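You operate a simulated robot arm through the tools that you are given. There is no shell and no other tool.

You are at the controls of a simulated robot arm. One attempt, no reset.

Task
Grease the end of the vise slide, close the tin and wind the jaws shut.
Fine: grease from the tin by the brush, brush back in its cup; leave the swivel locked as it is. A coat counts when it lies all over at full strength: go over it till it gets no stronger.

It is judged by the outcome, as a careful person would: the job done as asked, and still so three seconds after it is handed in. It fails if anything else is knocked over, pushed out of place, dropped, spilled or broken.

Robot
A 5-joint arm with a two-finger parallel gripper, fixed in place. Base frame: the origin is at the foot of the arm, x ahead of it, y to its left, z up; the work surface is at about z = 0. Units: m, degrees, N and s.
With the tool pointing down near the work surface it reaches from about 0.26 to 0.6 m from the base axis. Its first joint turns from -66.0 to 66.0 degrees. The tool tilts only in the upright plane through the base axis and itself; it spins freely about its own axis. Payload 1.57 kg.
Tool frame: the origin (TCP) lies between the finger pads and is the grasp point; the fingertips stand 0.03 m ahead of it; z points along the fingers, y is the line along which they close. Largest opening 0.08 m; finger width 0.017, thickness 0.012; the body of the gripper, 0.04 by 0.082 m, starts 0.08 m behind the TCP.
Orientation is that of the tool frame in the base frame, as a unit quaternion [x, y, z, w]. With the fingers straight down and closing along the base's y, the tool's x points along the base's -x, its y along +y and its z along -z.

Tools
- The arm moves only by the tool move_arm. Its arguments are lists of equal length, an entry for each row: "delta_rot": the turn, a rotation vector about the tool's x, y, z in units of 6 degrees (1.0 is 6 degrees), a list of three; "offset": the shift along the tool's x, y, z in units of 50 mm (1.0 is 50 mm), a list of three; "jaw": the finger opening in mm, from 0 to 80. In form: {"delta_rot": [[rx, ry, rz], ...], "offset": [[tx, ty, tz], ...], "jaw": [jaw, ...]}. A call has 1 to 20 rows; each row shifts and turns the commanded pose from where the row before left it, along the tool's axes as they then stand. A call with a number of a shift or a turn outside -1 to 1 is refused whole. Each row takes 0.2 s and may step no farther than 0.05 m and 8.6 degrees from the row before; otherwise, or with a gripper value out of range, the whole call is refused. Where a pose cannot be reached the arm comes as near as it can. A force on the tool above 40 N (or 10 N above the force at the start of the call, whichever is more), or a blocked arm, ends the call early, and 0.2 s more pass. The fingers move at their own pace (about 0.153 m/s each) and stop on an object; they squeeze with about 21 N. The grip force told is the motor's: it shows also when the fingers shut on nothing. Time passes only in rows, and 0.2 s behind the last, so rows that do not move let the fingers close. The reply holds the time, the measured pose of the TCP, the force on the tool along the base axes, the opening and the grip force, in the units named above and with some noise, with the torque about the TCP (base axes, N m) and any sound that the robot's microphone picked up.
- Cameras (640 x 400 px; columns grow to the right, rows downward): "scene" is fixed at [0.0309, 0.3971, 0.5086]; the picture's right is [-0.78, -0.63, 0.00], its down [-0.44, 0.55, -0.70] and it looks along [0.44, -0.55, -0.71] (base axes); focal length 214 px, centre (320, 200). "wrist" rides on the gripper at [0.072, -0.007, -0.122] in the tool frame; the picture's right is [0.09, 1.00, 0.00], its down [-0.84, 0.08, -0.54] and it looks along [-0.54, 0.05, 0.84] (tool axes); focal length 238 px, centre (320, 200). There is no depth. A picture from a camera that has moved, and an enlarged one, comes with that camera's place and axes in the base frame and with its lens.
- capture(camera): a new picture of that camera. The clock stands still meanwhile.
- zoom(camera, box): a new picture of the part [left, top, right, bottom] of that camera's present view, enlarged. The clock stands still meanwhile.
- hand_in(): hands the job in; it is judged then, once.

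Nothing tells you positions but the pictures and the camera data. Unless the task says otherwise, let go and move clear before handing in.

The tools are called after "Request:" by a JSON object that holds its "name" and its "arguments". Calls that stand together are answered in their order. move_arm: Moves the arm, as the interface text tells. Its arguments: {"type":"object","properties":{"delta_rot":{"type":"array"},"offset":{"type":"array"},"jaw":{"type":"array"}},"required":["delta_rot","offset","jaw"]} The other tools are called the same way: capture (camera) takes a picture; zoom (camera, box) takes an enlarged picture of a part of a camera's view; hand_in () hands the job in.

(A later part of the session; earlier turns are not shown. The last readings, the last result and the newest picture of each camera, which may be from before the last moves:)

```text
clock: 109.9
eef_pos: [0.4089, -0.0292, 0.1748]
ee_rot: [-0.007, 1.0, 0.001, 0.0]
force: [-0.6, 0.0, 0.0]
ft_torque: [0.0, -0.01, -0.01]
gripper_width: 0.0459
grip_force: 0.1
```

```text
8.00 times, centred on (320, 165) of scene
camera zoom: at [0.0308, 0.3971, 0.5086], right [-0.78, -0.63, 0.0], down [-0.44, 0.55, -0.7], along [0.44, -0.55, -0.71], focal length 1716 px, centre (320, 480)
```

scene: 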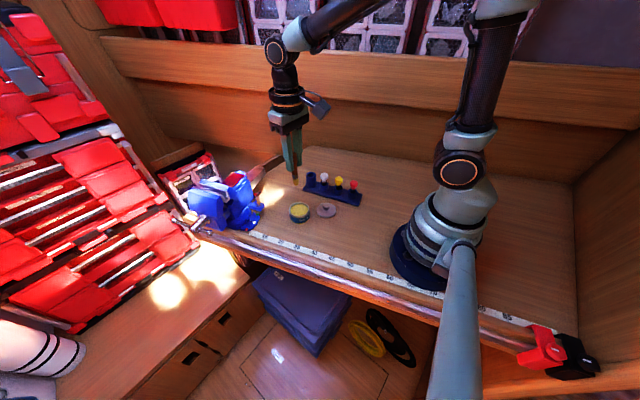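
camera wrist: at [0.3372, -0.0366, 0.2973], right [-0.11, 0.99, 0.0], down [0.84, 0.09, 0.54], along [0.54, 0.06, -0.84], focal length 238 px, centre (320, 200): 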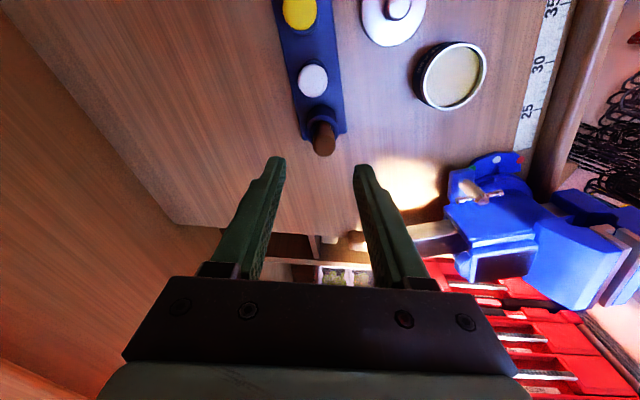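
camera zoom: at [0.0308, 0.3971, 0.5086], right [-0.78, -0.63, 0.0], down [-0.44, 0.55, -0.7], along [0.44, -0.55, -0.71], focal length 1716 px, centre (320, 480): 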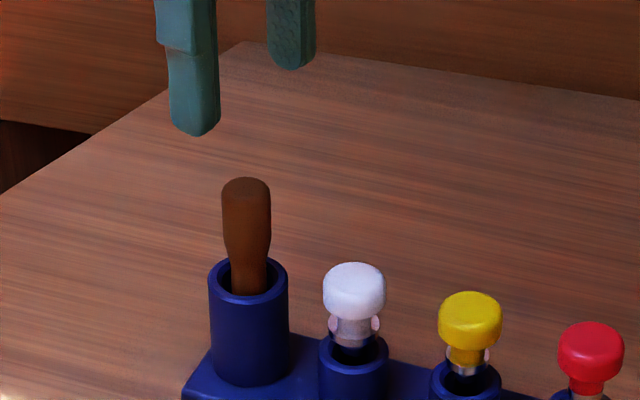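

Request:
{"name": "move_arm", "arguments": {"delta_rot": [[0, 0, 0], [0, 0, 0], [0, 0, 0], [0, 0, 0], [0, 0, 0]], "offset": [[0.03, 0.05, 0], [0, 0, 0.5], [0, 0, 0.5], [0, 0, 0.5], [0, 0, 0]], "jaw": [46, 46, 46, 46, 46]}}

Request:
{"name": "zoom", "arguments": {"camera": "wrist", "box": [260, 120, 380, 230]}}

Request:
{"name": "zoom", "arguments": {"camera": "scene", "box": [290, 140, 350, 190]}}

```text
clock: 111.1
eef_pos: [0.4081, -0.0249, 0.1007]
ee_rot: [-0.007, 1.0, 0.0, 0.0]
force: [-0.3, -0.3, -0.2]
ft_torque: [-0.02, 0.02, 0.03]
gripper_width: 0.0461
grip_force: 0.1
```

```text
3.64 times, centred on (320, 175) of wrist
camera zoom: at [0.3353, -0.0309, 0.2234], right [-0.11, 0.99, 0.0], down [0.84, 0.09, 0.54], along [0.54, 0.06, -0.84], focal length 867 px, centre (320, 291)
```

zoom: 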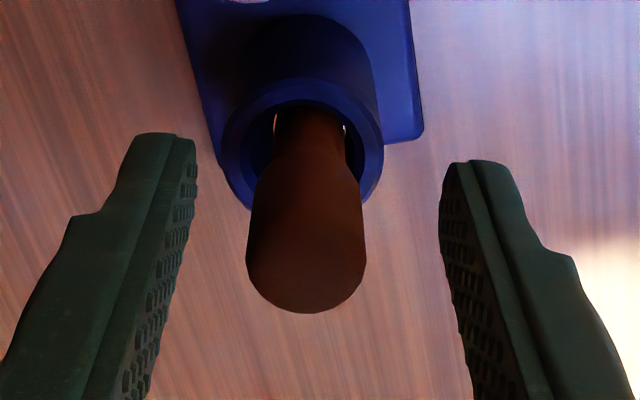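

```text
8.00 times, centred on (320, 165) of scene
camera zoom: at [0.0309, 0.3971, 0.5086], right [-0.78, -0.63, 0.0], down [-0.44, 0.55, -0.7], along [0.44, -0.55, -0.71], focal length 1716 px, centre (320, 480)
```

zoom: 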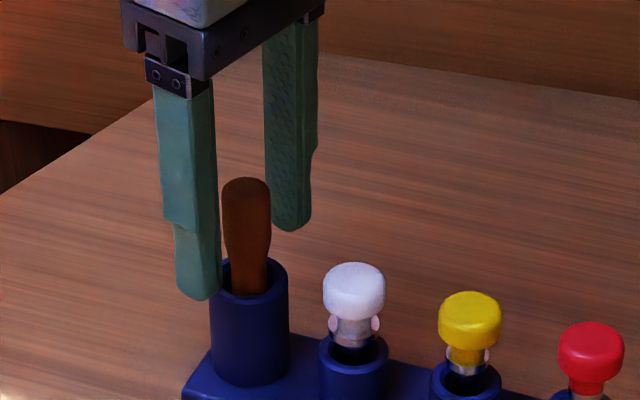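

Request:
{"name": "move_arm", "arguments": {"delta_rot": [[0, 0, 0], [0, 0, 0], [0, 0, 0], [0, 0, 0], [0, 0, 0], [0, 0, 0], [0, 0, 0], [0, 0, 0]], "offset": [[0, -0.036, 0.03], [0, 0, 0], [0, 0, 0], [0, 0, 0], [0, 0, 0], [0, 0, -0.5], [0, 0, -0.8], [0, 0, -0.8]], "jaw": [46, 30, 15, 5, 5, 5, 5, 5]}}

Request:
{"name": "zoom", "arguments": {"camera": "scene", "box": [270, 100, 370, 200]}}

Request:
{"name": "capture", "arguments": {"camera": "wrist"}}

```text
clock: 112.9
eef_pos: [0.4087, -0.0298, 0.2043]
ee_rot: [-0.007, 1.0, -0.001, -0.001]
force: [0.6, 0.8, 0.3]
ft_torque: [-0.02, 0.01, 0.01]
gripper_width: 0.0187
grip_force: 21.1
```

```text
4.00 times, centred on (320, 150) of scene
camera zoom: at [0.0309, 0.3971, 0.5086], right [-0.78, -0.63, 0.0], down [-0.44, 0.55, -0.7], along [0.44, -0.55, -0.71], focal length 858 px, centre (320, 400)
```

zoom: 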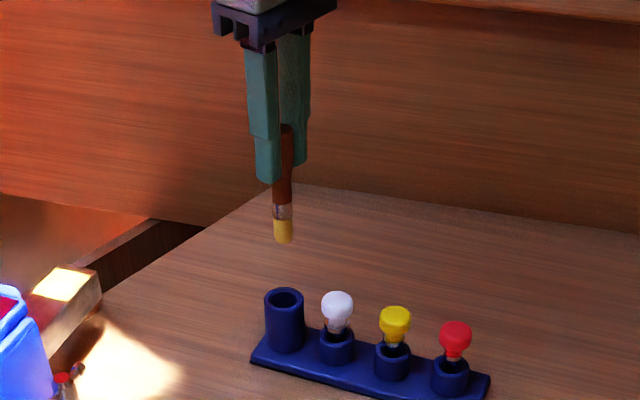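

```text
taken
camera wrist: at [0.3371, -0.0371, 0.3277], right [-0.11, 0.99, 0.0], down [0.84, 0.09, 0.54], along [0.54, 0.06, -0.84], focal length 238 px, centre (320, 200)
```

wrist: 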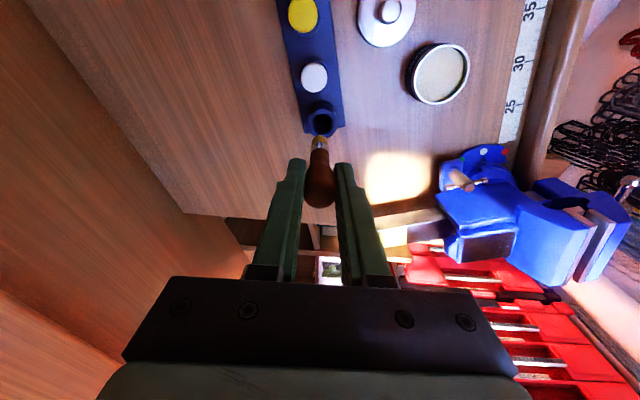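

Request:
{"name": "move_arm", "arguments": {"delta_rot": [[0, 0, 0], [0, 0, 0], [0, 0, 0], [0, 0, 0], [0, 0, 0], [0, 0, 0]], "offset": [[0.387, 0.857, 0], [0.387, 0.857, 0], [0.387, 0.857, 0], [0, 0, 0.8], [0, 0, 0.76], [0, 0, 0]], "jaw": [5, 5, 5, 5, 5, 5]}}

Request:
{"name": "zoom", "arguments": {"camera": "scene", "box": [270, 180, 330, 230]}}

Request:
{"name": "zoom", "arguments": {"camera": "wrist", "box": [270, 80, 370, 180]}}

```text
clock: 114.3
eef_pos: [0.3507, 0.1033, 0.1318]
ee_rot: [-0.007, 1.0, 0.001, 0.005]
force: [-0.6, 0.5, -0.5]
ft_torque: [0.01, -0.01, 0.03]
gripper_width: 0.0185
grip_force: 21.3
```

```text
8.00 times, centred on (300, 205) of scene
camera zoom: at [0.0309, 0.3971, 0.5086], right [-0.78, -0.63, 0.0], down [-0.44, 0.55, -0.7], along [0.44, -0.55, -0.71], focal length 1716 px, centre (480, 160)
```

zoom: 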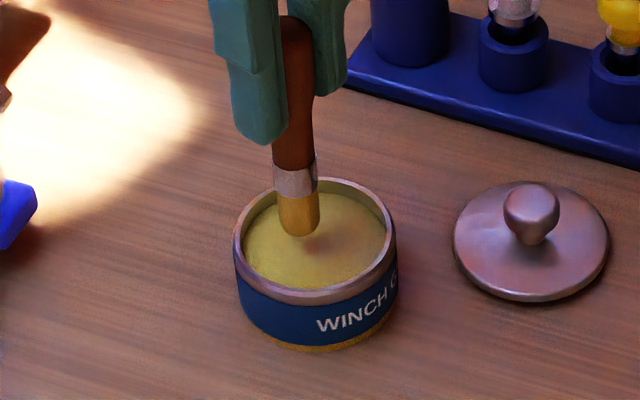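

```text
4.00 times, centred on (320, 130) of wrist
camera zoom: at [0.2761, 0.0948, 0.2527], right [-0.11, 0.99, 0.0], down [0.83, 0.09, 0.55], along [0.55, 0.06, -0.83], focal length 953 px, centre (320, 480)
```

zoom: 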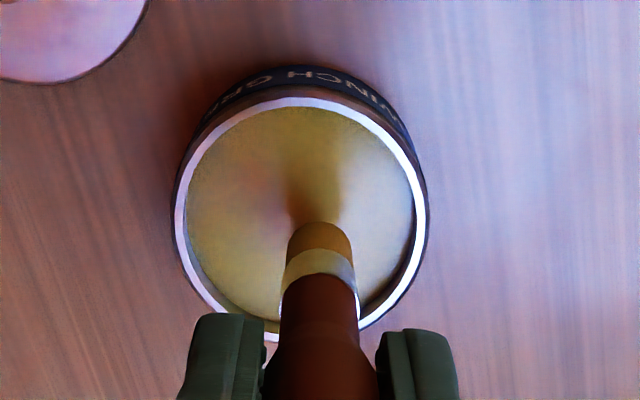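

Request:
{"name": "move_arm", "arguments": {"delta_rot": [[0, 0, 0], [0, 0, 0], [0, 0, 0], [0, 0, 0]], "offset": [[0, -0.07, 0.14], [0, 0, 0.14], [0, 0, 0.1], [0, 0, 0]], "jaw": [5, 5, 5, 5]}}

Request:
{"name": "zoom", "arguments": {"camera": "scene", "box": [270, 180, 330, 230]}}

```text
clock: 115.3
eef_pos: [0.351, 0.0976, 0.1144]
ee_rot: [-0.008, 1.0, 0.003, 0.008]
force: [1.3, -2.6, 24.8]
ft_torque: [-0.13, -0.28, 0.02]
gripper_width: 0.0187
grip_force: 21.4
```

```text
8.00 times, centred on (300, 205) of scene
camera zoom: at [0.0308, 0.3971, 0.5087], right [-0.78, -0.63, 0.0], down [-0.44, 0.55, -0.7], along [0.44, -0.55, -0.71], focal length 1716 px, centre (480, 160)
```

zoom: 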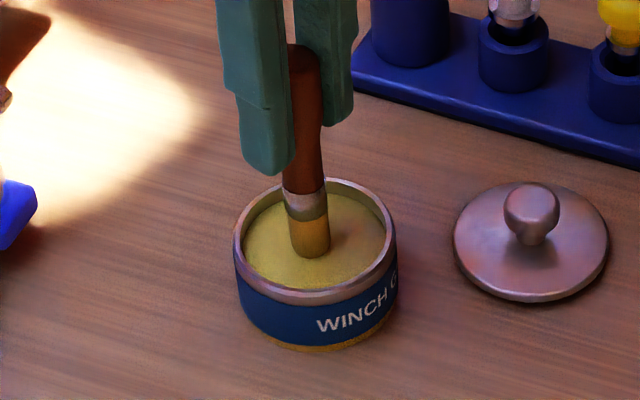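

Loaded. Lifting, yawing so the grip lines up with the tail axis, and moving above the coat.

Request:
{"name": "move_arm", "arguments": {"delta_rot": [[0, 0, 0], [0, 0, 0], [0, 0, 0], [0, 0, -0.944], [0, 0, -0.944], [0, 0, -0.944], [0, 0, 0], [0, 0, 0], [0, 0, 0], [0, 0, 0], [0, 0, 0], [0, 0, 0], [0, 0, 0]], "offset": [[0, 0, -0.3], [0, 0, -0.8], [0, 0, -0.8], [0, 0, 0], [0, 0, 0], [0, 0, 0], [-0.752, -0.206, 0], [-0.752, -0.206, 0], [-0.752, -0.206, 0], [-0.752, -0.206, 0], [-0.752, -0.206, 0], [0, 0, 0.8], [0, 0, 0]], "jaw": [5, 5, 5, 5, 5, 5, 5, 5, 5, 5, 5, 5, 5]}}

Request:
{"name": "zoom", "arguments": {"camera": "wrist", "box": [250, 60, 410, 180]}}

Request:
{"name": "zoom", "arguments": {"camera": "scene", "box": [225, 130, 295, 190]}}

```text
clock: 118.1
eef_pos: [0.543, 0.1048, 0.1681]
ee_rot: [-0.154, 0.988, 0.0, 0.004]
force: [0.3, -0.4, 0.9]
ft_torque: [0.02, 0.01, 0.01]
gripper_width: 0.0187
grip_force: 21.1
```

```text
3.33 times, centred on (330, 120) of wrist
camera zoom: at [0.4749, 0.0774, 0.2899], right [-0.39, 0.92, 0.0], down [0.77, 0.33, 0.55], along [0.5, 0.21, -0.84], focal length 794 px, centre (287, 467)
```

zoom: 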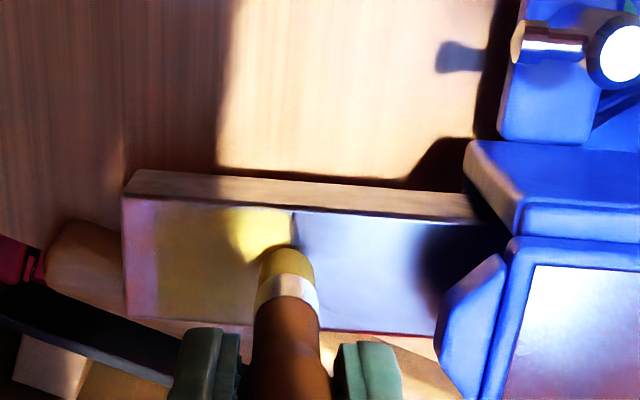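

```text
6.67 times, centred on (260, 160) of scene
camera zoom: at [0.0309, 0.3971, 0.5086], right [-0.78, -0.63, 0.0], down [-0.44, 0.55, -0.7], along [0.44, -0.55, -0.71], focal length 1430 px, centre (720, 467)
```

zoom: 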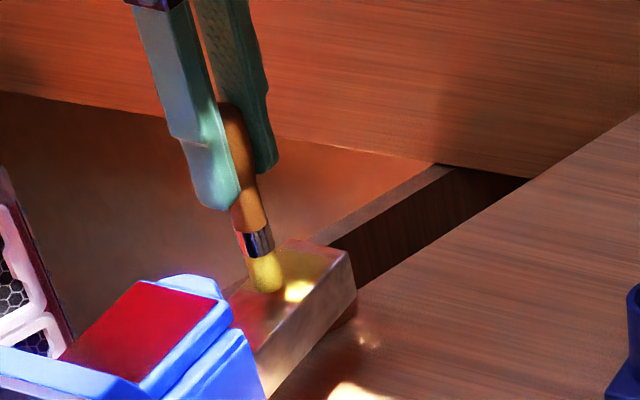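

Request:
{"name": "move_arm", "arguments": {"delta_rot": [[0, 0, 0], [0, 0, 0], [0, 0, 0]], "offset": [[-0.06, 0, 0.05], [0, 0, 0.03], [0, 0, 0]], "jaw": [5, 5, 5]}}

```text
clock: 118.9
eef_pos: [0.5455, 0.105, 0.1654]
ee_rot: [-0.155, 0.988, 0.0, 0.004]
force: [0.3, 0.7, -1.2]
ft_torque: [0.02, 0.01, 0.04]
gripper_width: 0.0184
grip_force: 21.1
```

Request:
{"name": "move_arm", "arguments": {"delta_rot": [[0, 0, 0], [0, 0, 0], [0, 0, 0]], "offset": [[0, 0, 0.04], [0, 0, 0.03], [0, 0, 0]], "jaw": [5, 5, 5]}}

Request:
{"name": "zoom", "arguments": {"camera": "scene", "box": [235, 140, 295, 190]}}

```text
clock: 119.7
eef_pos: [0.546, 0.1049, 0.1602]
ee_rot: [-0.155, 0.988, 0.0, 0.004]
force: [0.4, 0.0, 0.3]
ft_torque: [0.0, -0.01, -0.02]
gripper_width: 0.0187
grip_force: 20.7
```

```text
8.00 times, centred on (265, 165) of scene
camera zoom: at [0.0309, 0.3971, 0.5086], right [-0.78, -0.63, 0.0], down [-0.44, 0.55, -0.7], along [0.44, -0.55, -0.71], focal length 1716 px, centre (760, 480)
```

zoom: 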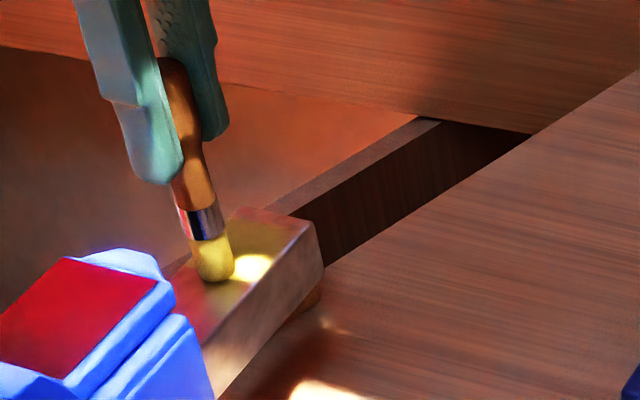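

Request:
{"name": "move_arm", "arguments": {"delta_rot": [[0, 0, 0], [0, 0, 0], [0, 0, 0], [0, 0, 0], [0, 0, 0], [0, 0, 0], [0, 0, 0], [0, 0, 0], [0, 0, 0]], "offset": [[0, 0, 0.035], [0, -0.18, 0], [0, -0.18, 0], [0, -0.18, 0], [0, -0.18, 0], [0, 0.18, 0], [0, 0.18, 0], [0, 0.18, 0], [0, 0.18, 0]], "jaw": [5, 5, 5, 5, 5, 5, 5, 5, 5]}}

Request:
{"name": "zoom", "arguments": {"camera": "wrist", "box": [250, 60, 410, 180]}}

```text
clock: 121.7
eef_pos: [0.5452, 0.1046, 0.1587]
ee_rot: [-0.155, 0.988, 0.0, 0.003]
force: [-0.1, 0.4, 0.0]
ft_torque: [-0.01, -0.02, 0.04]
gripper_width: 0.0187
grip_force: 20.3
```

```text
3.33 times, centred on (330, 120) of wrist
camera zoom: at [0.4779, 0.077, 0.2808], right [-0.39, 0.92, 0.0], down [0.77, 0.33, 0.55], along [0.5, 0.21, -0.84], focal length 794 px, centre (287, 467)
```

zoom: 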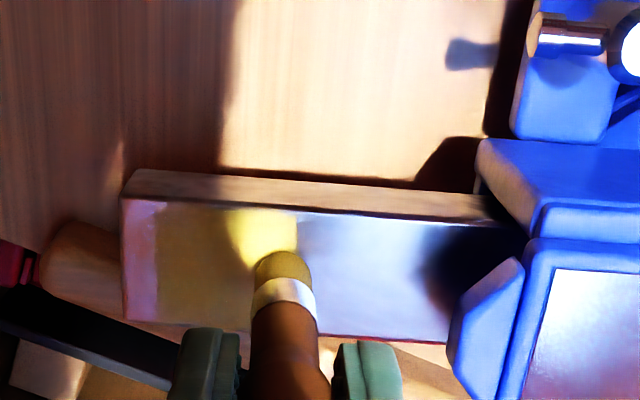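

Request:
{"name": "move_arm", "arguments": {"delta_rot": [[0, 0, 0], [0, 0, 0]], "offset": [[0, 0, 0.03], [0, 0, 0]], "jaw": [5, 5]}}

```text
clock: 122.3
eef_pos: [0.5465, 0.1062, 0.1582]
ee_rot: [-0.155, 0.988, -0.001, 0.004]
force: [-0.4, -0.2, -0.2]
ft_torque: [0.04, -0.01, 0.0]
gripper_width: 0.0187
grip_force: 20.6
```

Request:
{"name": "move_arm", "arguments": {"delta_rot": [[0, 0, 0], [0, 0, 0]], "offset": [[0, 0, 0.03], [0, 0, 0]], "jaw": [5, 5]}}

Request:
{"name": "zoom", "arguments": {"camera": "scene", "box": [235, 140, 295, 190]}}

```text
clock: 122.9
eef_pos: [0.5466, 0.1053, 0.1563]
ee_rot: [-0.154, 0.988, 0.0, 0.005]
force: [-1.3, -1.7, 8.8]
ft_torque: [-0.08, 0.15, -0.01]
gripper_width: 0.0184
grip_force: 20.7
```

```text
8.00 times, centred on (265, 165) of scene
camera zoom: at [0.0308, 0.3971, 0.5087], right [-0.78, -0.63, 0.0], down [-0.44, 0.55, -0.7], along [0.44, -0.55, -0.71], focal length 1716 px, centre (760, 480)
```

zoom: 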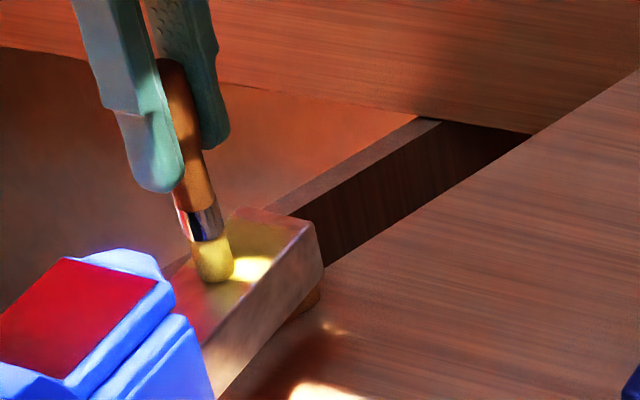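

Request:
{"name": "move_arm", "arguments": {"delta_rot": [[0, 0, 0], [0, 0, 0], [0, 0, 0], [0, 0, 0], [0, 0, 0], [0, 0, 0], [0, 0, 0], [0, 0, 0], [0, 0, 0], [0, 0, 0], [0, 0, 0], [0, 0, 0], [0, 0, 0], [0, 0, 0], [0, 0, 0], [0, 0, 0], [0, 0, 0], [0, 0, 0]], "offset": [[0, -0.18, 0], [0, -0.18, 0], [0, -0.18, 0], [0, -0.18, 0], [0, 0.18, 0], [0, 0.18, 0], [0, 0.18, 0], [0, 0.18, 0], [-0.13, 0, -0.08], [0, 0, 0.085], [0, -0.18, 0], [0, -0.18, 0], [0, -0.18, 0], [0, -0.18, 0], [0, 0.18, 0], [0, 0.18, 0], [0, 0.18, 0], [0, 0.18, 0]], "jaw": [5, 5, 5, 5, 5, 5, 5, 5, 5, 5, 5, 5, 5, 5, 5, 5, 5, 5]}}

Request:
{"name": "zoom", "arguments": {"camera": "wrist", "box": [250, 60, 410, 180]}}

```text
clock: 126.7
eef_pos: [0.5508, 0.1087, 0.1533]
ee_rot: [-0.155, 0.988, 0.0, 0.005]
force: [-0.5, 0.1, 0.7]
ft_torque: [0.01, 0.03, 0.02]
gripper_width: 0.0188
grip_force: 20.8
```

```text
3.33 times, centred on (330, 120) of wrist
camera zoom: at [0.4829, 0.0794, 0.2755], right [-0.39, 0.92, 0.0], down [0.77, 0.33, 0.55], along [0.51, 0.21, -0.84], focal length 794 px, centre (287, 467)
```

zoom: 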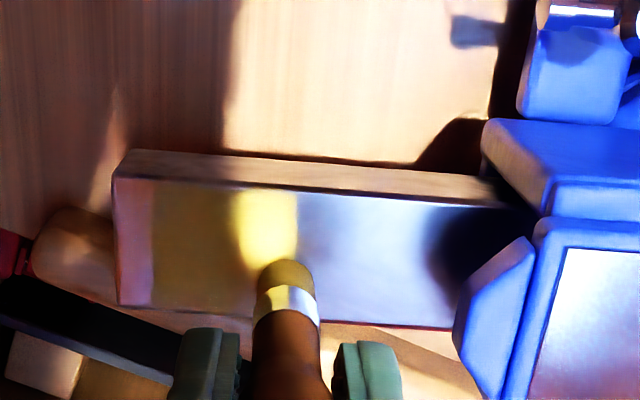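

Request:
{"name": "move_arm", "arguments": {"delta_rot": [[0, 0, 0], [0, 0, 0], [0, 0, 0], [0, 0, 0], [0, 0, 0], [0, 0, 0], [0, 0, 0], [0, 0, 0], [0, 0, 0], [0, 0, 0], [0, 0, 0], [0, 0, 0], [0, 0, 0], [0, 0, 0], [0, 0, 0], [0, 0, 0], [0, 0, 0], [0, 0, 0], [0, 0, 0]], "offset": [[-0.13, 0, -0.08], [0, 0, 0.1], [0, -0.18, 0], [0, -0.18, 0], [0, -0.18, 0], [0, -0.18, 0], [0, 0.24, 0], [0, 0.24, 0], [0, 0.24, 0], [0.2, 0, -0.08], [0.2, 0, 0], [0, 0, 0.1], [0, -0.18, 0], [0, -0.18, 0], [0, -0.18, 0], [0, -0.18, 0], [0, 0.24, 0], [0, 0.24, 0], [0, 0.24, 0]], "jaw": [5, 5, 5, 5, 5, 5, 5, 5, 5, 5, 5, 5, 5, 5, 5, 5, 5, 5, 5]}}

Request:
{"name": "zoom", "arguments": {"camera": "wrist", "box": [250, 60, 410, 180]}}

Request:
{"name": "zoom", "arguments": {"camera": "scene", "box": [235, 140, 295, 190]}}

```text
clock: 130.7
eef_pos: [0.5376, 0.1041, 0.1521]
ee_rot: [-0.154, 0.988, 0.0, 0.002]
force: [0.6, -3.6, 3.3]
ft_torque: [-0.23, -0.06, 0.03]
gripper_width: 0.0186
grip_force: 21.2
```

```text
3.33 times, centred on (330, 120) of wrist
camera zoom: at [0.4711, 0.0761, 0.2743], right [-0.39, 0.92, 0.0], down [0.77, 0.33, 0.55], along [0.5, 0.21, -0.84], focal length 794 px, centre (287, 467)
```

zoom: 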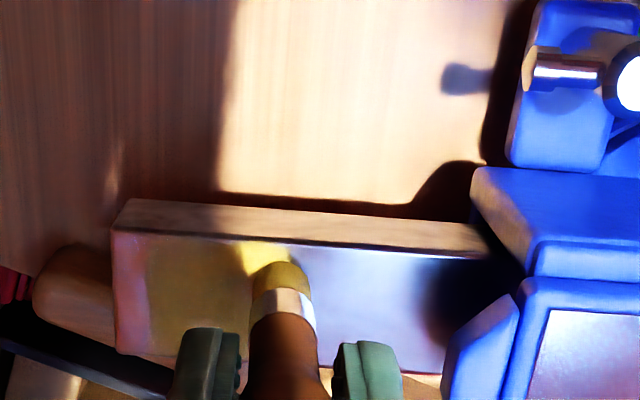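

```text
8.00 times, centred on (265, 165) of scene
camera zoom: at [0.0309, 0.3971, 0.5086], right [-0.78, -0.63, 0.0], down [-0.44, 0.55, -0.7], along [0.44, -0.55, -0.71], focal length 1716 px, centre (760, 480)
```

zoom: 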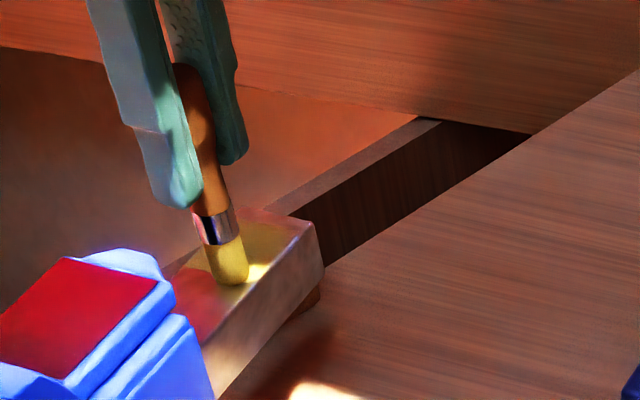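

All lanes are covered. I'll lift, unspin, and take the brush back above its cup.

Request:
{"name": "move_arm", "arguments": {"delta_rot": [[0, 0, 0], [0, 0, 0], [0, 0, 0.944], [0, 0, 0.944], [0, 0, 0.944], [0, 0, 0], [0, 0, 0], [0, 0, 0], [0, 0, 0], [0, 0, 0], [0, 0, 0], [0, 0, 0]], "offset": [[0, 0, -0.4], [0, 0, -0.7], [0, 0, 0], [0, 0, 0], [0, 0, 0], [0.653, -0.65, 0], [0.653, -0.65, 0], [0.653, -0.65, 0], [0.653, -0.65, 0], [0, 0, 0.55], [0, 0, 0.55], [0, 0, 0]], "jaw": [5, 5, 5, 5, 5, 5, 5, 5, 5, 5, 5, 5]}}

Request:
{"name": "zoom", "arguments": {"camera": "wrist", "box": [270, 90, 370, 200]}}

Request:
{"name": "zoom", "arguments": {"camera": "scene", "box": [300, 150, 330, 190]}}

```text
clock: 133.3
eef_pos: [0.4076, -0.0278, 0.1469]
ee_rot: [-0.007, 1.0, 0.0, 0.0]
force: [-0.1, -0.6, -1.3]
ft_torque: [-0.02, -0.01, -0.02]
gripper_width: 0.0188
grip_force: 20.2
```

```text
3.64 times, centred on (320, 145) of wrist
camera zoom: at [0.3358, -0.0349, 0.2691], right [-0.11, 0.99, 0.0], down [0.84, 0.09, 0.54], along [0.54, 0.06, -0.84], focal length 867 px, centre (320, 400)
```

zoom: 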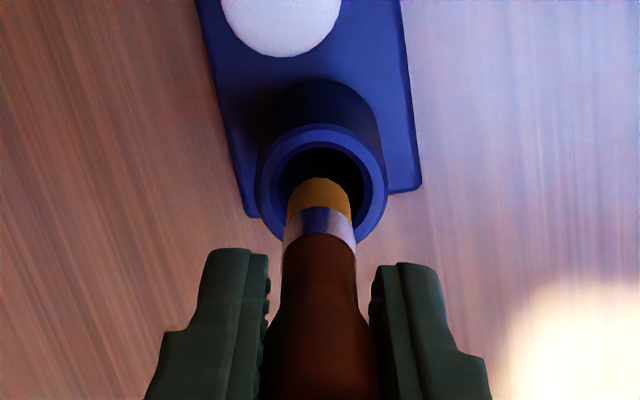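

```text
10.00 times, centred on (315, 170) of scene
camera zoom: at [0.0309, 0.3971, 0.5086], right [-0.78, -0.63, 0.0], down [-0.44, 0.55, -0.7], along [0.44, -0.55, -0.71], focal length 2145 px, centre (370, 500)
```

zoom: 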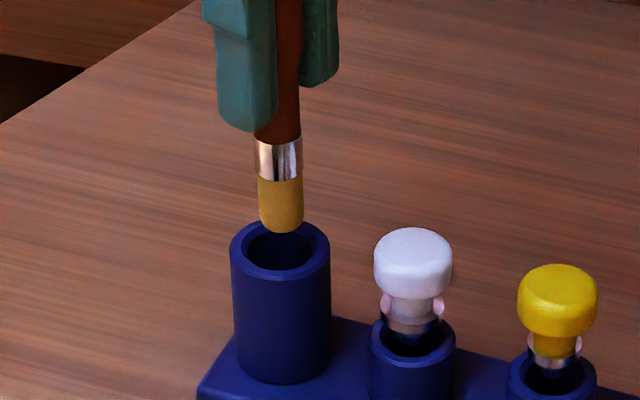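

Well aligned with the cup. Lowering.

Request:
{"name": "move_arm", "arguments": {"delta_rot": [[0, 0, 0], [0, 0, 0], [0, 0, 0]], "offset": [[0, 0, 0.2], [0, 0, 0.2], [0, 0, 0]], "jaw": [5, 5, 5]}}

Request:
{"name": "zoom", "arguments": {"camera": "wrist", "box": [270, 90, 370, 200]}}

Request:
{"name": "zoom", "arguments": {"camera": "scene", "box": [300, 150, 330, 190]}}

```text
clock: 134.1
eef_pos: [0.4095, -0.0278, 0.1285]
ee_rot: [-0.007, 1.0, 0.0, -0.001]
force: [-0.1, -0.7, 0.2]
ft_torque: [0.02, 0.02, 0.0]
gripper_width: 0.0189
grip_force: 21.0
```

```text
3.64 times, centred on (320, 145) of wrist
camera zoom: at [0.3379, -0.0349, 0.251], right [-0.11, 0.99, 0.0], down [0.84, 0.09, 0.54], along [0.54, 0.06, -0.84], focal length 867 px, centre (320, 400)
```

zoom: 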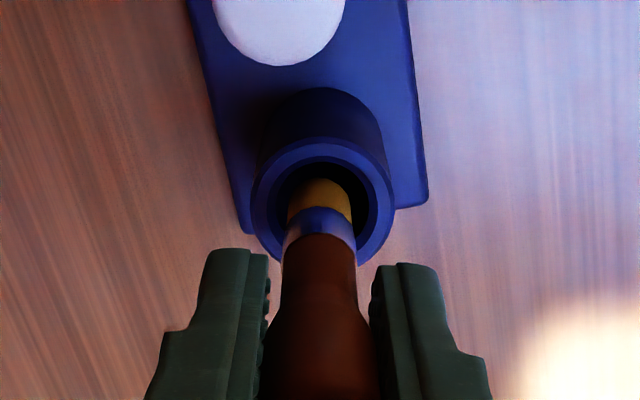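

```text
10.00 times, centred on (315, 170) of scene
camera zoom: at [0.0309, 0.3971, 0.5086], right [-0.78, -0.63, 0.0], down [-0.44, 0.55, -0.7], along [0.44, -0.55, -0.71], focal length 2145 px, centre (370, 500)
```

zoom: 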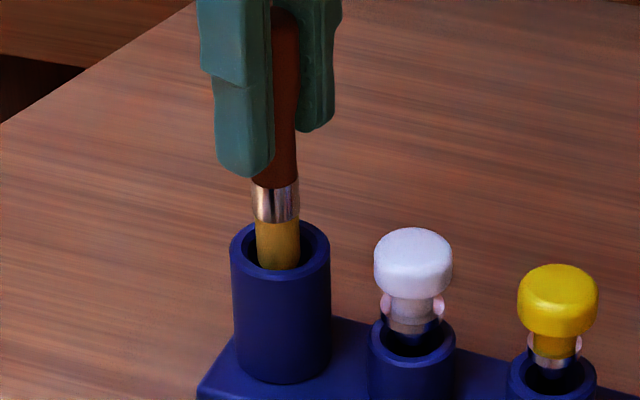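

Request:
{"name": "move_arm", "arguments": {"delta_rot": [[0, 0, 0], [0, 0, 0], [0, 0, 0], [0, 0, 0]], "offset": [[0.02, 0, 0.25], [0, 0, 0.25], [0, 0, 0.2], [0, 0, 0]], "jaw": [5, 5, 5, 5]}}

Request:
{"name": "zoom", "arguments": {"camera": "scene", "box": [300, 150, 330, 190]}}

```text
clock: 135.1
eef_pos: [0.4115, -0.0282, 0.0934]
ee_rot: [-0.007, 1.0, 0.0, 0.0]
force: [0.2, 0.2, -0.2]
ft_torque: [-0.01, 0.01, 0.02]
gripper_width: 0.0187
grip_force: 20.8
```

```text
10.00 times, centred on (315, 170) of scene
camera zoom: at [0.0309, 0.3971, 0.5086], right [-0.78, -0.63, 0.0], down [-0.44, 0.55, -0.7], along [0.44, -0.55, -0.71], focal length 2145 px, centre (370, 500)
```

zoom: 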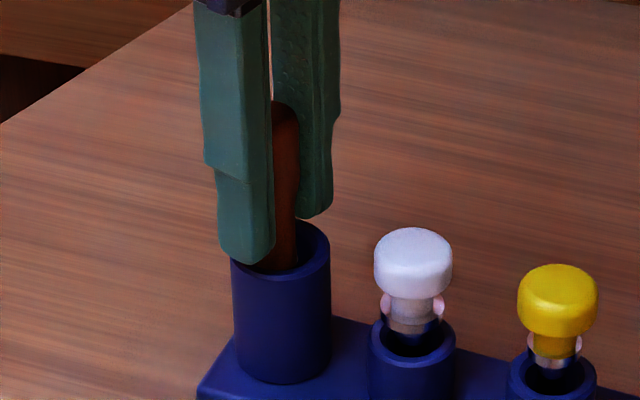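

Request:
{"name": "move_arm", "arguments": {"delta_rot": [[0, 0, 0], [0, 0, 0], [0, 0, 0], [0, 0, 0], [0, 0, 0], [0, 0, 0]], "offset": [[0, 0, 0.03], [0, 0, 0], [0, 0, 0], [0, 0, 0], [0, 0, -0.9], [0, 0, -0.9]], "jaw": [5, 24, 36, 46, 46, 46]}}

Request:
{"name": "zoom", "arguments": {"camera": "scene", "box": [280, 140, 360, 200]}}

```text
clock: 136.5
eef_pos: [0.4082, -0.0293, 0.1815]
ee_rot: [-0.007, 1.0, 0.0, -0.001]
force: [0.1, 0.4, 0.9]
ft_torque: [0.03, 0.02, -0.02]
gripper_width: 0.046
grip_force: 0.0
```

```text
6.67 times, centred on (320, 170) of scene
camera zoom: at [0.0309, 0.3971, 0.5086], right [-0.78, -0.63, 0.0], down [-0.44, 0.55, -0.7], along [0.44, -0.55, -0.71], focal length 1430 px, centre (320, 400)
```

zoom: 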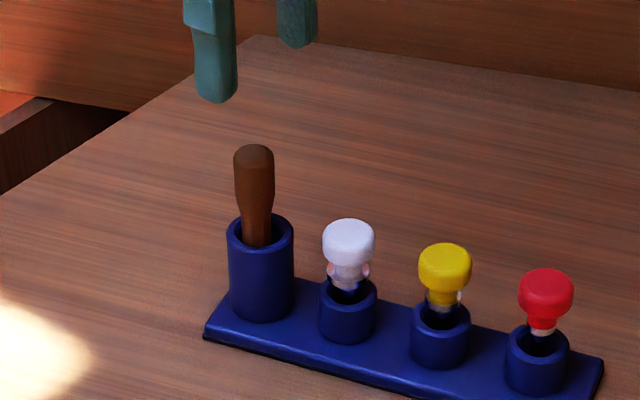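

The brush is back in its cup. Now to the same shading pose to compare the coat.

Request:
{"name": "move_arm", "arguments": {"delta_rot": [[0, 0, 0], [0, 0, 0], [0, 0, 0], [0, 0, 0], [0, 0, 0], [0, 0, 0], [0, 0, 0], [0, 0, 0]], "offset": [[0, 0, -0.6], [-0.648, 0.608, 0], [-0.648, 0.608, 0], [-0.648, 0.608, 0], [-0.648, 0.608, 0], [-0.648, 0.608, 0], [0, 0, 0.94], [0, 0, 0]], "jaw": [46, 30, 5, 5, 5, 5, 5, 5]}}

Request:
{"name": "zoom", "arguments": {"camera": "wrist", "box": [248, 80, 318, 135]}}

Request:
{"name": "zoom", "arguments": {"camera": "scene", "box": [252, 164, 268, 175]}}

Request:
{"name": "zoom", "arguments": {"camera": "wrist", "box": [210, 50, 370, 160]}}

```text
clock: 138.3
eef_pos: [0.5693, 0.1256, 0.1724]
ee_rot: [-0.007, 1.0, 0.001, 0.005]
force: [0.3, 1.8, -0.2]
ft_torque: [0.01, -0.03, 0.01]
gripper_width: 0.0052
grip_force: 0.0
```

```text
7.27 times, centred on (283, 108) of wrist
camera zoom: at [0.4965, 0.1167, 0.294], right [-0.11, 0.99, 0.0], down [0.83, 0.09, 0.55], along [0.55, 0.06, -0.84], focal length 1734 px, centre (589, 873)
```

zoom: 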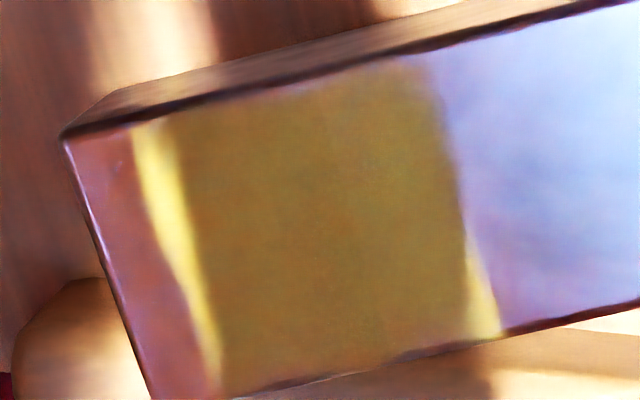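

```text
16.00 times, centred on (260, 170) of scene
camera zoom: at [0.0309, 0.3971, 0.5086], right [-0.78, -0.63, 0.0], down [-0.44, 0.55, -0.7], along [0.44, -0.55, -0.71], focal length 3432 px, centre (1280, 688)
```

zoom: 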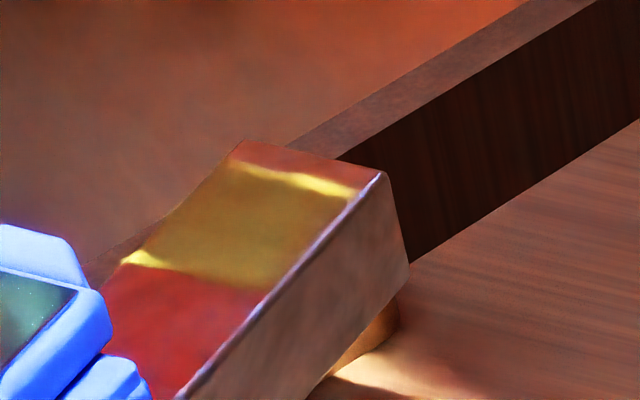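

```text
3.64 times, centred on (290, 105) of wrist
camera zoom: at [0.4965, 0.1167, 0.294], right [-0.11, 0.99, 0.0], down [0.83, 0.09, 0.55], along [0.55, 0.06, -0.84], focal length 867 px, centre (429, 546)
```

zoom: 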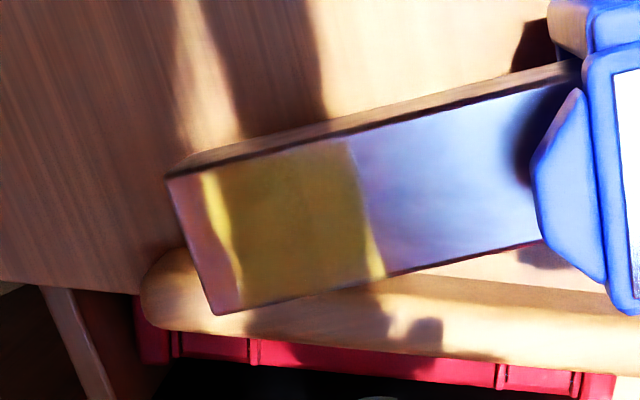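

The coat looks the same as before this extra pass, so it's at full strength. Next is the lid: I'll move over it.

Request:
{"name": "move_arm", "arguments": {"delta_rot": [[0, 0, 0], [0, 0, 0], [0, 0, 0], [0, 0, 0], [0, 0, 0], [0, 0, 0], [0, 0, 0.15], [0, 0, 0]], "offset": [[0.89, -0.322, -0.2], [0.89, -0.322, 0], [0.89, -0.322, 0], [0.89, -0.322, 0], [0.89, -0.322, 0], [0.89, -0.322, 0], [0, 0, 0.9], [0, 0, 0]], "jaw": [5, 46, 46, 46, 46, 46, 46, 46]}}

Request:
{"name": "capture", "arguments": {"camera": "wrist"}}

Request:
{"name": "zoom", "arguments": {"camera": "scene", "box": [280, 160, 370, 235]}}

```text
clock: 140.1
eef_pos: [0.3054, 0.0282, 0.1266]
ee_rot: [0.0, 1.0, 0.0, 0.003]
force: [-0.5, 0.3, -0.2]
ft_torque: [-0.01, -0.02, 0.01]
gripper_width: 0.0461
grip_force: 0.0
```

```text
taken
camera wrist: at [0.2322, 0.0219, 0.2479], right [-0.09, 1.0, 0.0], down [0.83, 0.08, 0.55], along [0.54, 0.05, -0.84], focal length 238 px, centre (320, 200)
```

wrist: 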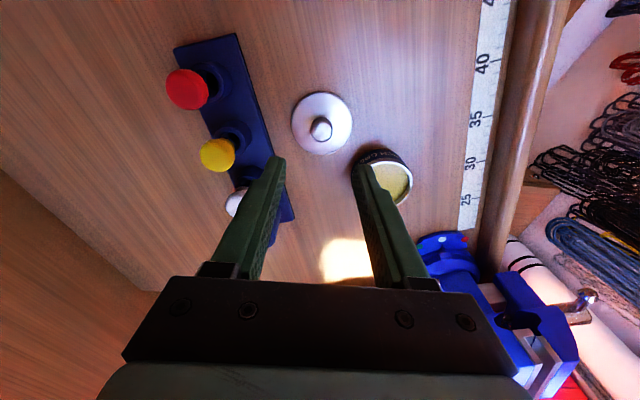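

```text
5.33 times, centred on (325, 198) of scene
camera zoom: at [0.0308, 0.3971, 0.5086], right [-0.78, -0.63, 0.0], down [-0.44, 0.55, -0.7], along [0.44, -0.55, -0.71], focal length 1144 px, centre (293, 213)
```

zoom: 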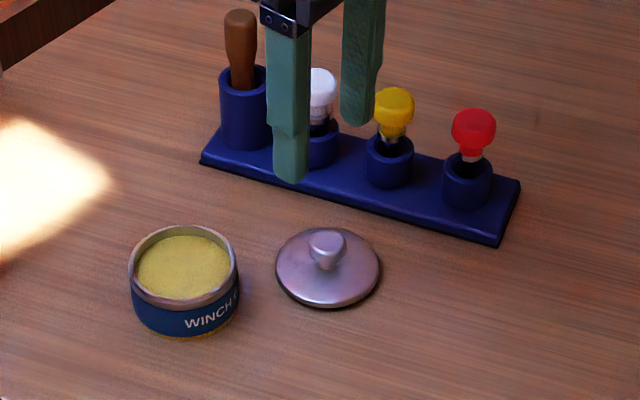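

Request:
{"name": "move_arm", "arguments": {"delta_rot": [[0, 0, 0], [0, 0, 0], [0, 0, 0], [0, 0, 0]], "offset": [[0.08, 0, 0.6], [0, 0, 0.5], [0, 0, 0.3], [0, 0, 0]], "jaw": [46, 46, 46, 46]}}

Request:
{"name": "capture", "arguments": {"camera": "wrist"}}

Request:
{"name": "zoom", "arguments": {"camera": "scene", "box": [290, 180, 350, 230]}}

```text
clock: 141.1
eef_pos: [0.3004, 0.0301, 0.0587]
ee_rot: [0.001, 1.0, 0.0, 0.003]
force: [-0.5, -0.4, 0.2]
ft_torque: [0.02, 0.02, 0.03]
gripper_width: 0.0462
grip_force: 0.1
```

```text
taken
camera wrist: at [0.2285, 0.0235, 0.1811], right [-0.09, 1.0, 0.0], down [0.83, 0.08, 0.55], along [0.54, 0.05, -0.84], focal length 238 px, centre (320, 200)
```

wrist: 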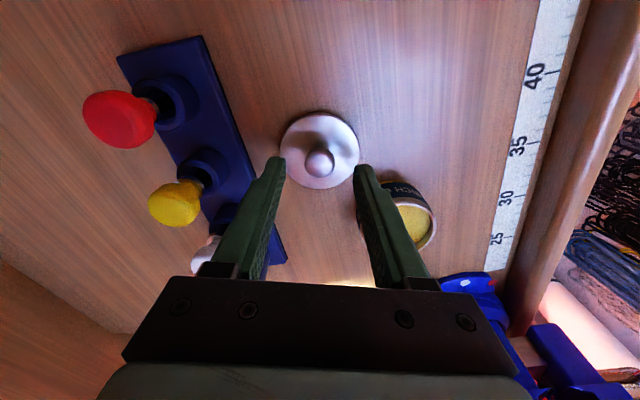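

```text
8.00 times, centred on (320, 205) of scene
camera zoom: at [0.0309, 0.3971, 0.5086], right [-0.78, -0.63, 0.0], down [-0.44, 0.55, -0.7], along [0.44, -0.55, -0.71], focal length 1716 px, centre (320, 160)
```

zoom: 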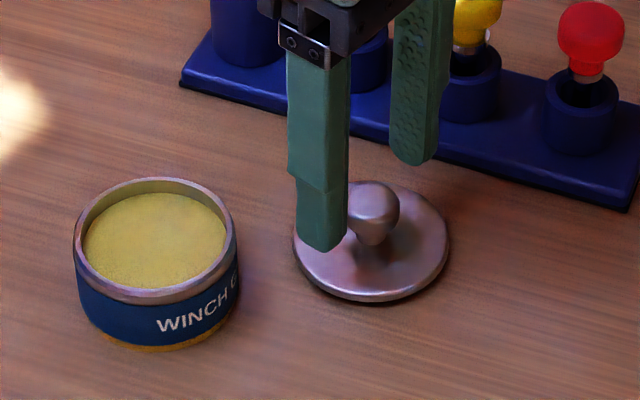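

Request:
{"name": "move_arm", "arguments": {"delta_rot": [[0, 0, 0], [0, 0, 0], [0, 0, 0], [0, 0, 0], [0, 0, 0], [0, 0, 0], [0, 0, 0]], "offset": [[0, -0.02, 0.2], [0, 0, 0.15], [0, 0, 0], [0, 0, 0], [0, 0, 0], [0, 0, 0], [0, 0, 0]], "jaw": [46, 46, 46, 34, 24, 10, 10]}}

Request:
{"name": "zoom", "arguments": {"camera": "scene", "box": [290, 180, 350, 230]}}

```text
clock: 142.7
eef_pos: [0.302, 0.0282, 0.0441]
ee_rot: [0.001, 1.0, 0.001, 0.002]
force: [0.3, 0.2, -0.1]
ft_torque: [-0.01, 0.0, 0.01]
gripper_width: 0.0198
grip_force: 20.9
```

```text
8.00 times, centred on (320, 205) of scene
camera zoom: at [0.0309, 0.3971, 0.5086], right [-0.78, -0.63, 0.0], down [-0.44, 0.55, -0.7], along [0.44, -0.55, -0.71], focal length 1716 px, centre (320, 160)
```

zoom: 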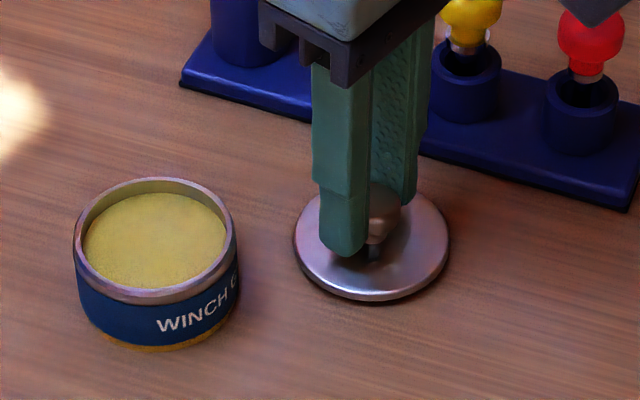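

Knob gripped. Lifting the lid and carrying it above the tin.

Request:
{"name": "move_arm", "arguments": {"delta_rot": [[0, 0, 0], [0, 0, 0], [0, 0, 0], [0, 0, 0], [0, 0, 0], [0, 0, 0]], "offset": [[0, 0, -0.4], [0, 0, -0.8], [0, 0, -0.2], [-0.492, 0.698, 0], [-0.492, 0.698, 0], [0, 0, 0]], "jaw": [10, 10, 10, 10, 10, 10]}}

Request:
{"name": "capture", "arguments": {"camera": "wrist"}}

Request:
{"name": "zoom", "arguments": {"camera": "scene", "box": [270, 170, 330, 225]}}

```text
clock: 144.1
eef_pos: [0.3473, 0.0978, 0.1157]
ee_rot: [0.001, 1.0, 0.002, 0.005]
force: [-0.4, 0.5, 0.0]
ft_torque: [-0.01, 0.02, -0.01]
gripper_width: 0.0203
grip_force: 21.3
```

```text
taken
camera wrist: at [0.2746, 0.0924, 0.2374], right [-0.09, 1.0, 0.0], down [0.83, 0.07, 0.55], along [0.55, 0.05, -0.83], focal length 238 px, centre (320, 200)
```

wrist: 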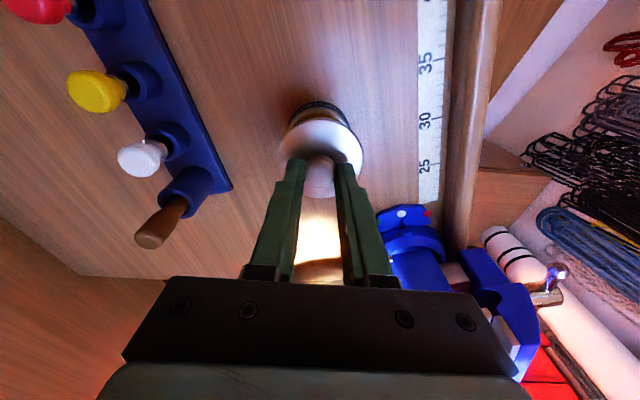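

```text
7.27 times, centred on (300, 198) of scene
camera zoom: at [0.0309, 0.3971, 0.5086], right [-0.78, -0.63, 0.0], down [-0.44, 0.55, -0.7], along [0.44, -0.55, -0.71], focal length 1560 px, centre (466, 218)
```

zoom: 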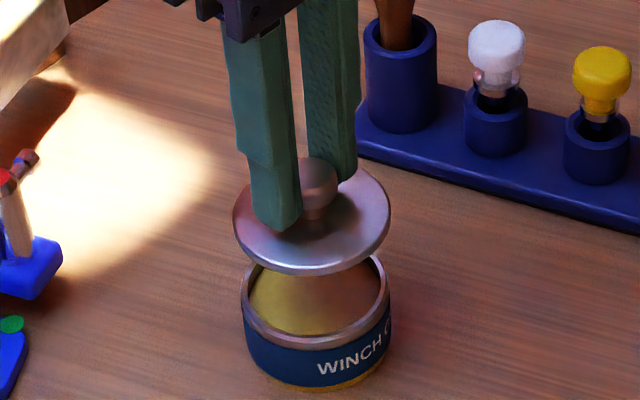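

The lid is above the tin, about 4 mm short in x. I'll correct and lower to just above the rim.

Request:
{"name": "move_arm", "arguments": {"delta_rot": [[0, 0, 0], [0, 0, 0], [0, 0, 0], [0, 0, 0]], "offset": [[-0.075, 0, 0], [0, 0, 0.3], [0, 0, 0.25], [0, 0, 0]], "jaw": [10, 10, 10, 10]}}

Request:
{"name": "zoom", "arguments": {"camera": "wrist", "box": [260, 80, 380, 210]}}

Request:
{"name": "zoom", "arguments": {"camera": "scene", "box": [270, 175, 330, 230]}}

```text
clock: 145.1
eef_pos: [0.3524, 0.0963, 0.0883]
ee_rot: [0.001, 1.0, 0.002, 0.005]
force: [0.4, -0.3, 0.2]
ft_torque: [0.0, -0.04, 0.0]
gripper_width: 0.0203
grip_force: 20.9
```

```text
3.08 times, centred on (320, 145) of wrist
camera zoom: at [0.2792, 0.0903, 0.21], right [-0.09, 1.0, 0.0], down [0.83, 0.07, 0.55], along [0.55, 0.05, -0.83], focal length 733 px, centre (320, 369)
```

zoom: 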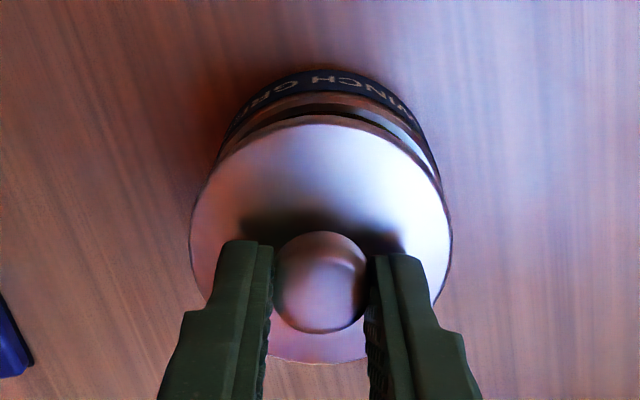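

```text
7.27 times, centred on (300, 202) of scene
camera zoom: at [0.0309, 0.3971, 0.5086], right [-0.78, -0.63, 0.0], down [-0.44, 0.55, -0.7], along [0.44, -0.55, -0.71], focal length 1560 px, centre (466, 182)
```

zoom: 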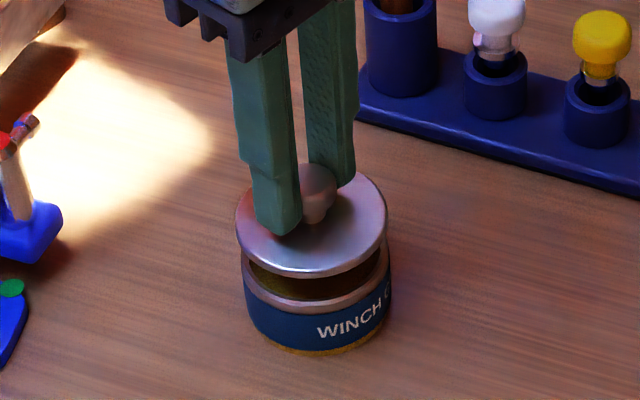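

Request:
{"name": "zoom", "arguments": {"camera": "wrist", "box": [275, 95, 365, 155]}}

Request:
{"name": "zoom", "arguments": {"camera": "scene", "box": [284, 196, 316, 220]}}

```text
6.67 times, centred on (320, 125) of wrist
camera zoom: at [0.2792, 0.0903, 0.21], right [-0.09, 1.0, 0.0], down [0.83, 0.07, 0.55], along [0.55, 0.05, -0.83], focal length 1589 px, centre (320, 700)
```

zoom: 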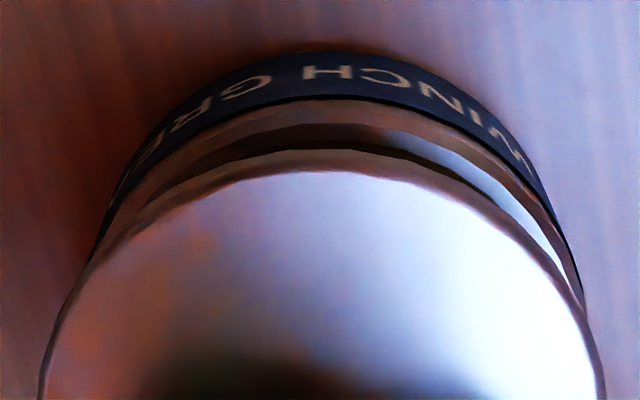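

```text
16.00 times, centred on (300, 208) of scene
camera zoom: at [0.0309, 0.3971, 0.5086], right [-0.78, -0.63, 0.0], down [-0.44, 0.55, -0.7], along [0.44, -0.55, -0.71], focal length 3432 px, centre (640, 72)
```

zoom: 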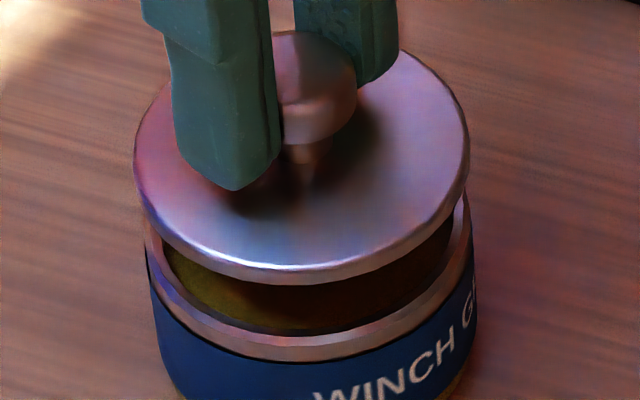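

The lid is within about 1 mm of centre over the tin. I'll lower it gently onto the rim.

Request:
{"name": "move_arm", "arguments": {"delta_rot": [[0, 0, 0], [0, 0, 0], [0, 0, 0], [0, 0, 0]], "offset": [[-0.0, 0.02, 0.1], [0, 0, 0.08], [0, 0, 0.04], [0, 0, 0]], "jaw": [10, 10, 10, 10]}}

Request:
{"name": "zoom", "arguments": {"camera": "scene", "box": [284, 196, 316, 220]}}

Request:
{"name": "zoom", "arguments": {"camera": "wrist", "box": [275, 95, 365, 155]}}

```text
clock: 146.1
eef_pos: [0.3535, 0.0974, 0.0783]
ee_rot: [0.001, 1.0, 0.002, 0.006]
force: [-0.5, 0.6, -0.2]
ft_torque: [-0.04, -0.02, -0.02]
gripper_width: 0.0198
grip_force: 21.1
```

```text
16.00 times, centred on (300, 208) of scene
camera zoom: at [0.0309, 0.3971, 0.5086], right [-0.78, -0.63, 0.0], down [-0.44, 0.55, -0.7], along [0.44, -0.55, -0.71], focal length 3432 px, centre (640, 72)
```

zoom: 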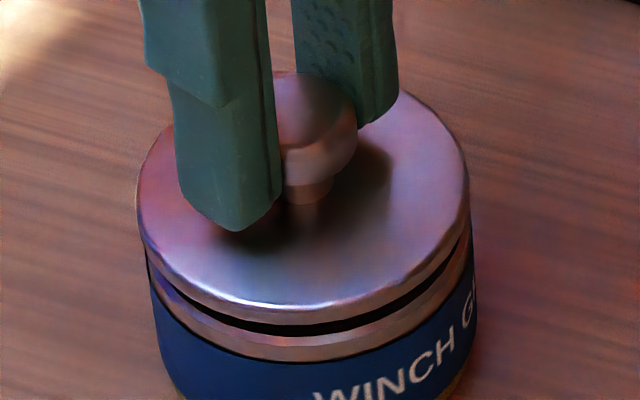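

```text
6.67 times, centred on (320, 125) of wrist
camera zoom: at [0.2792, 0.0911, 0.1998], right [-0.09, 1.0, 0.0], down [0.83, 0.07, 0.55], along [0.55, 0.05, -0.83], focal length 1589 px, centre (320, 700)
```

zoom: 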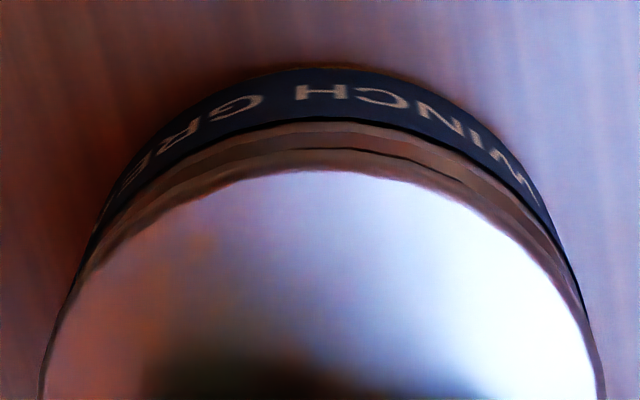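

Request:
{"name": "move_arm", "arguments": {"delta_rot": [[0, 0, 0], [0, 0, 0], [0, 0, 0]], "offset": [[0, 0, 0.03], [0, 0, 0.03], [0, 0, 0]], "jaw": [10, 10, 10]}}

Request:
{"name": "zoom", "arguments": {"camera": "scene", "box": [284, 196, 316, 220]}}

```text
clock: 146.9
eef_pos: [0.3527, 0.0981, 0.0767]
ee_rot: [0.002, 1.0, 0.002, 0.005]
force: [0.2, 1.1, 0.2]
ft_torque: [0.01, 0.01, -0.01]
gripper_width: 0.0198
grip_force: 21.0
```

```text
16.00 times, centred on (300, 208) of scene
camera zoom: at [0.0309, 0.3971, 0.5086], right [-0.78, -0.63, 0.0], down [-0.44, 0.55, -0.7], along [0.44, -0.55, -0.71], focal length 3432 px, centre (640, 72)
```

zoom: 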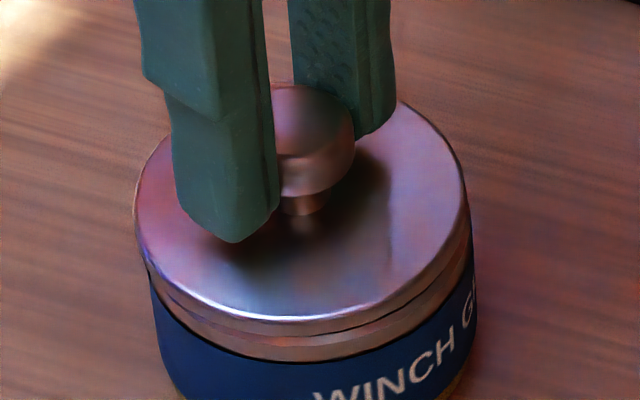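

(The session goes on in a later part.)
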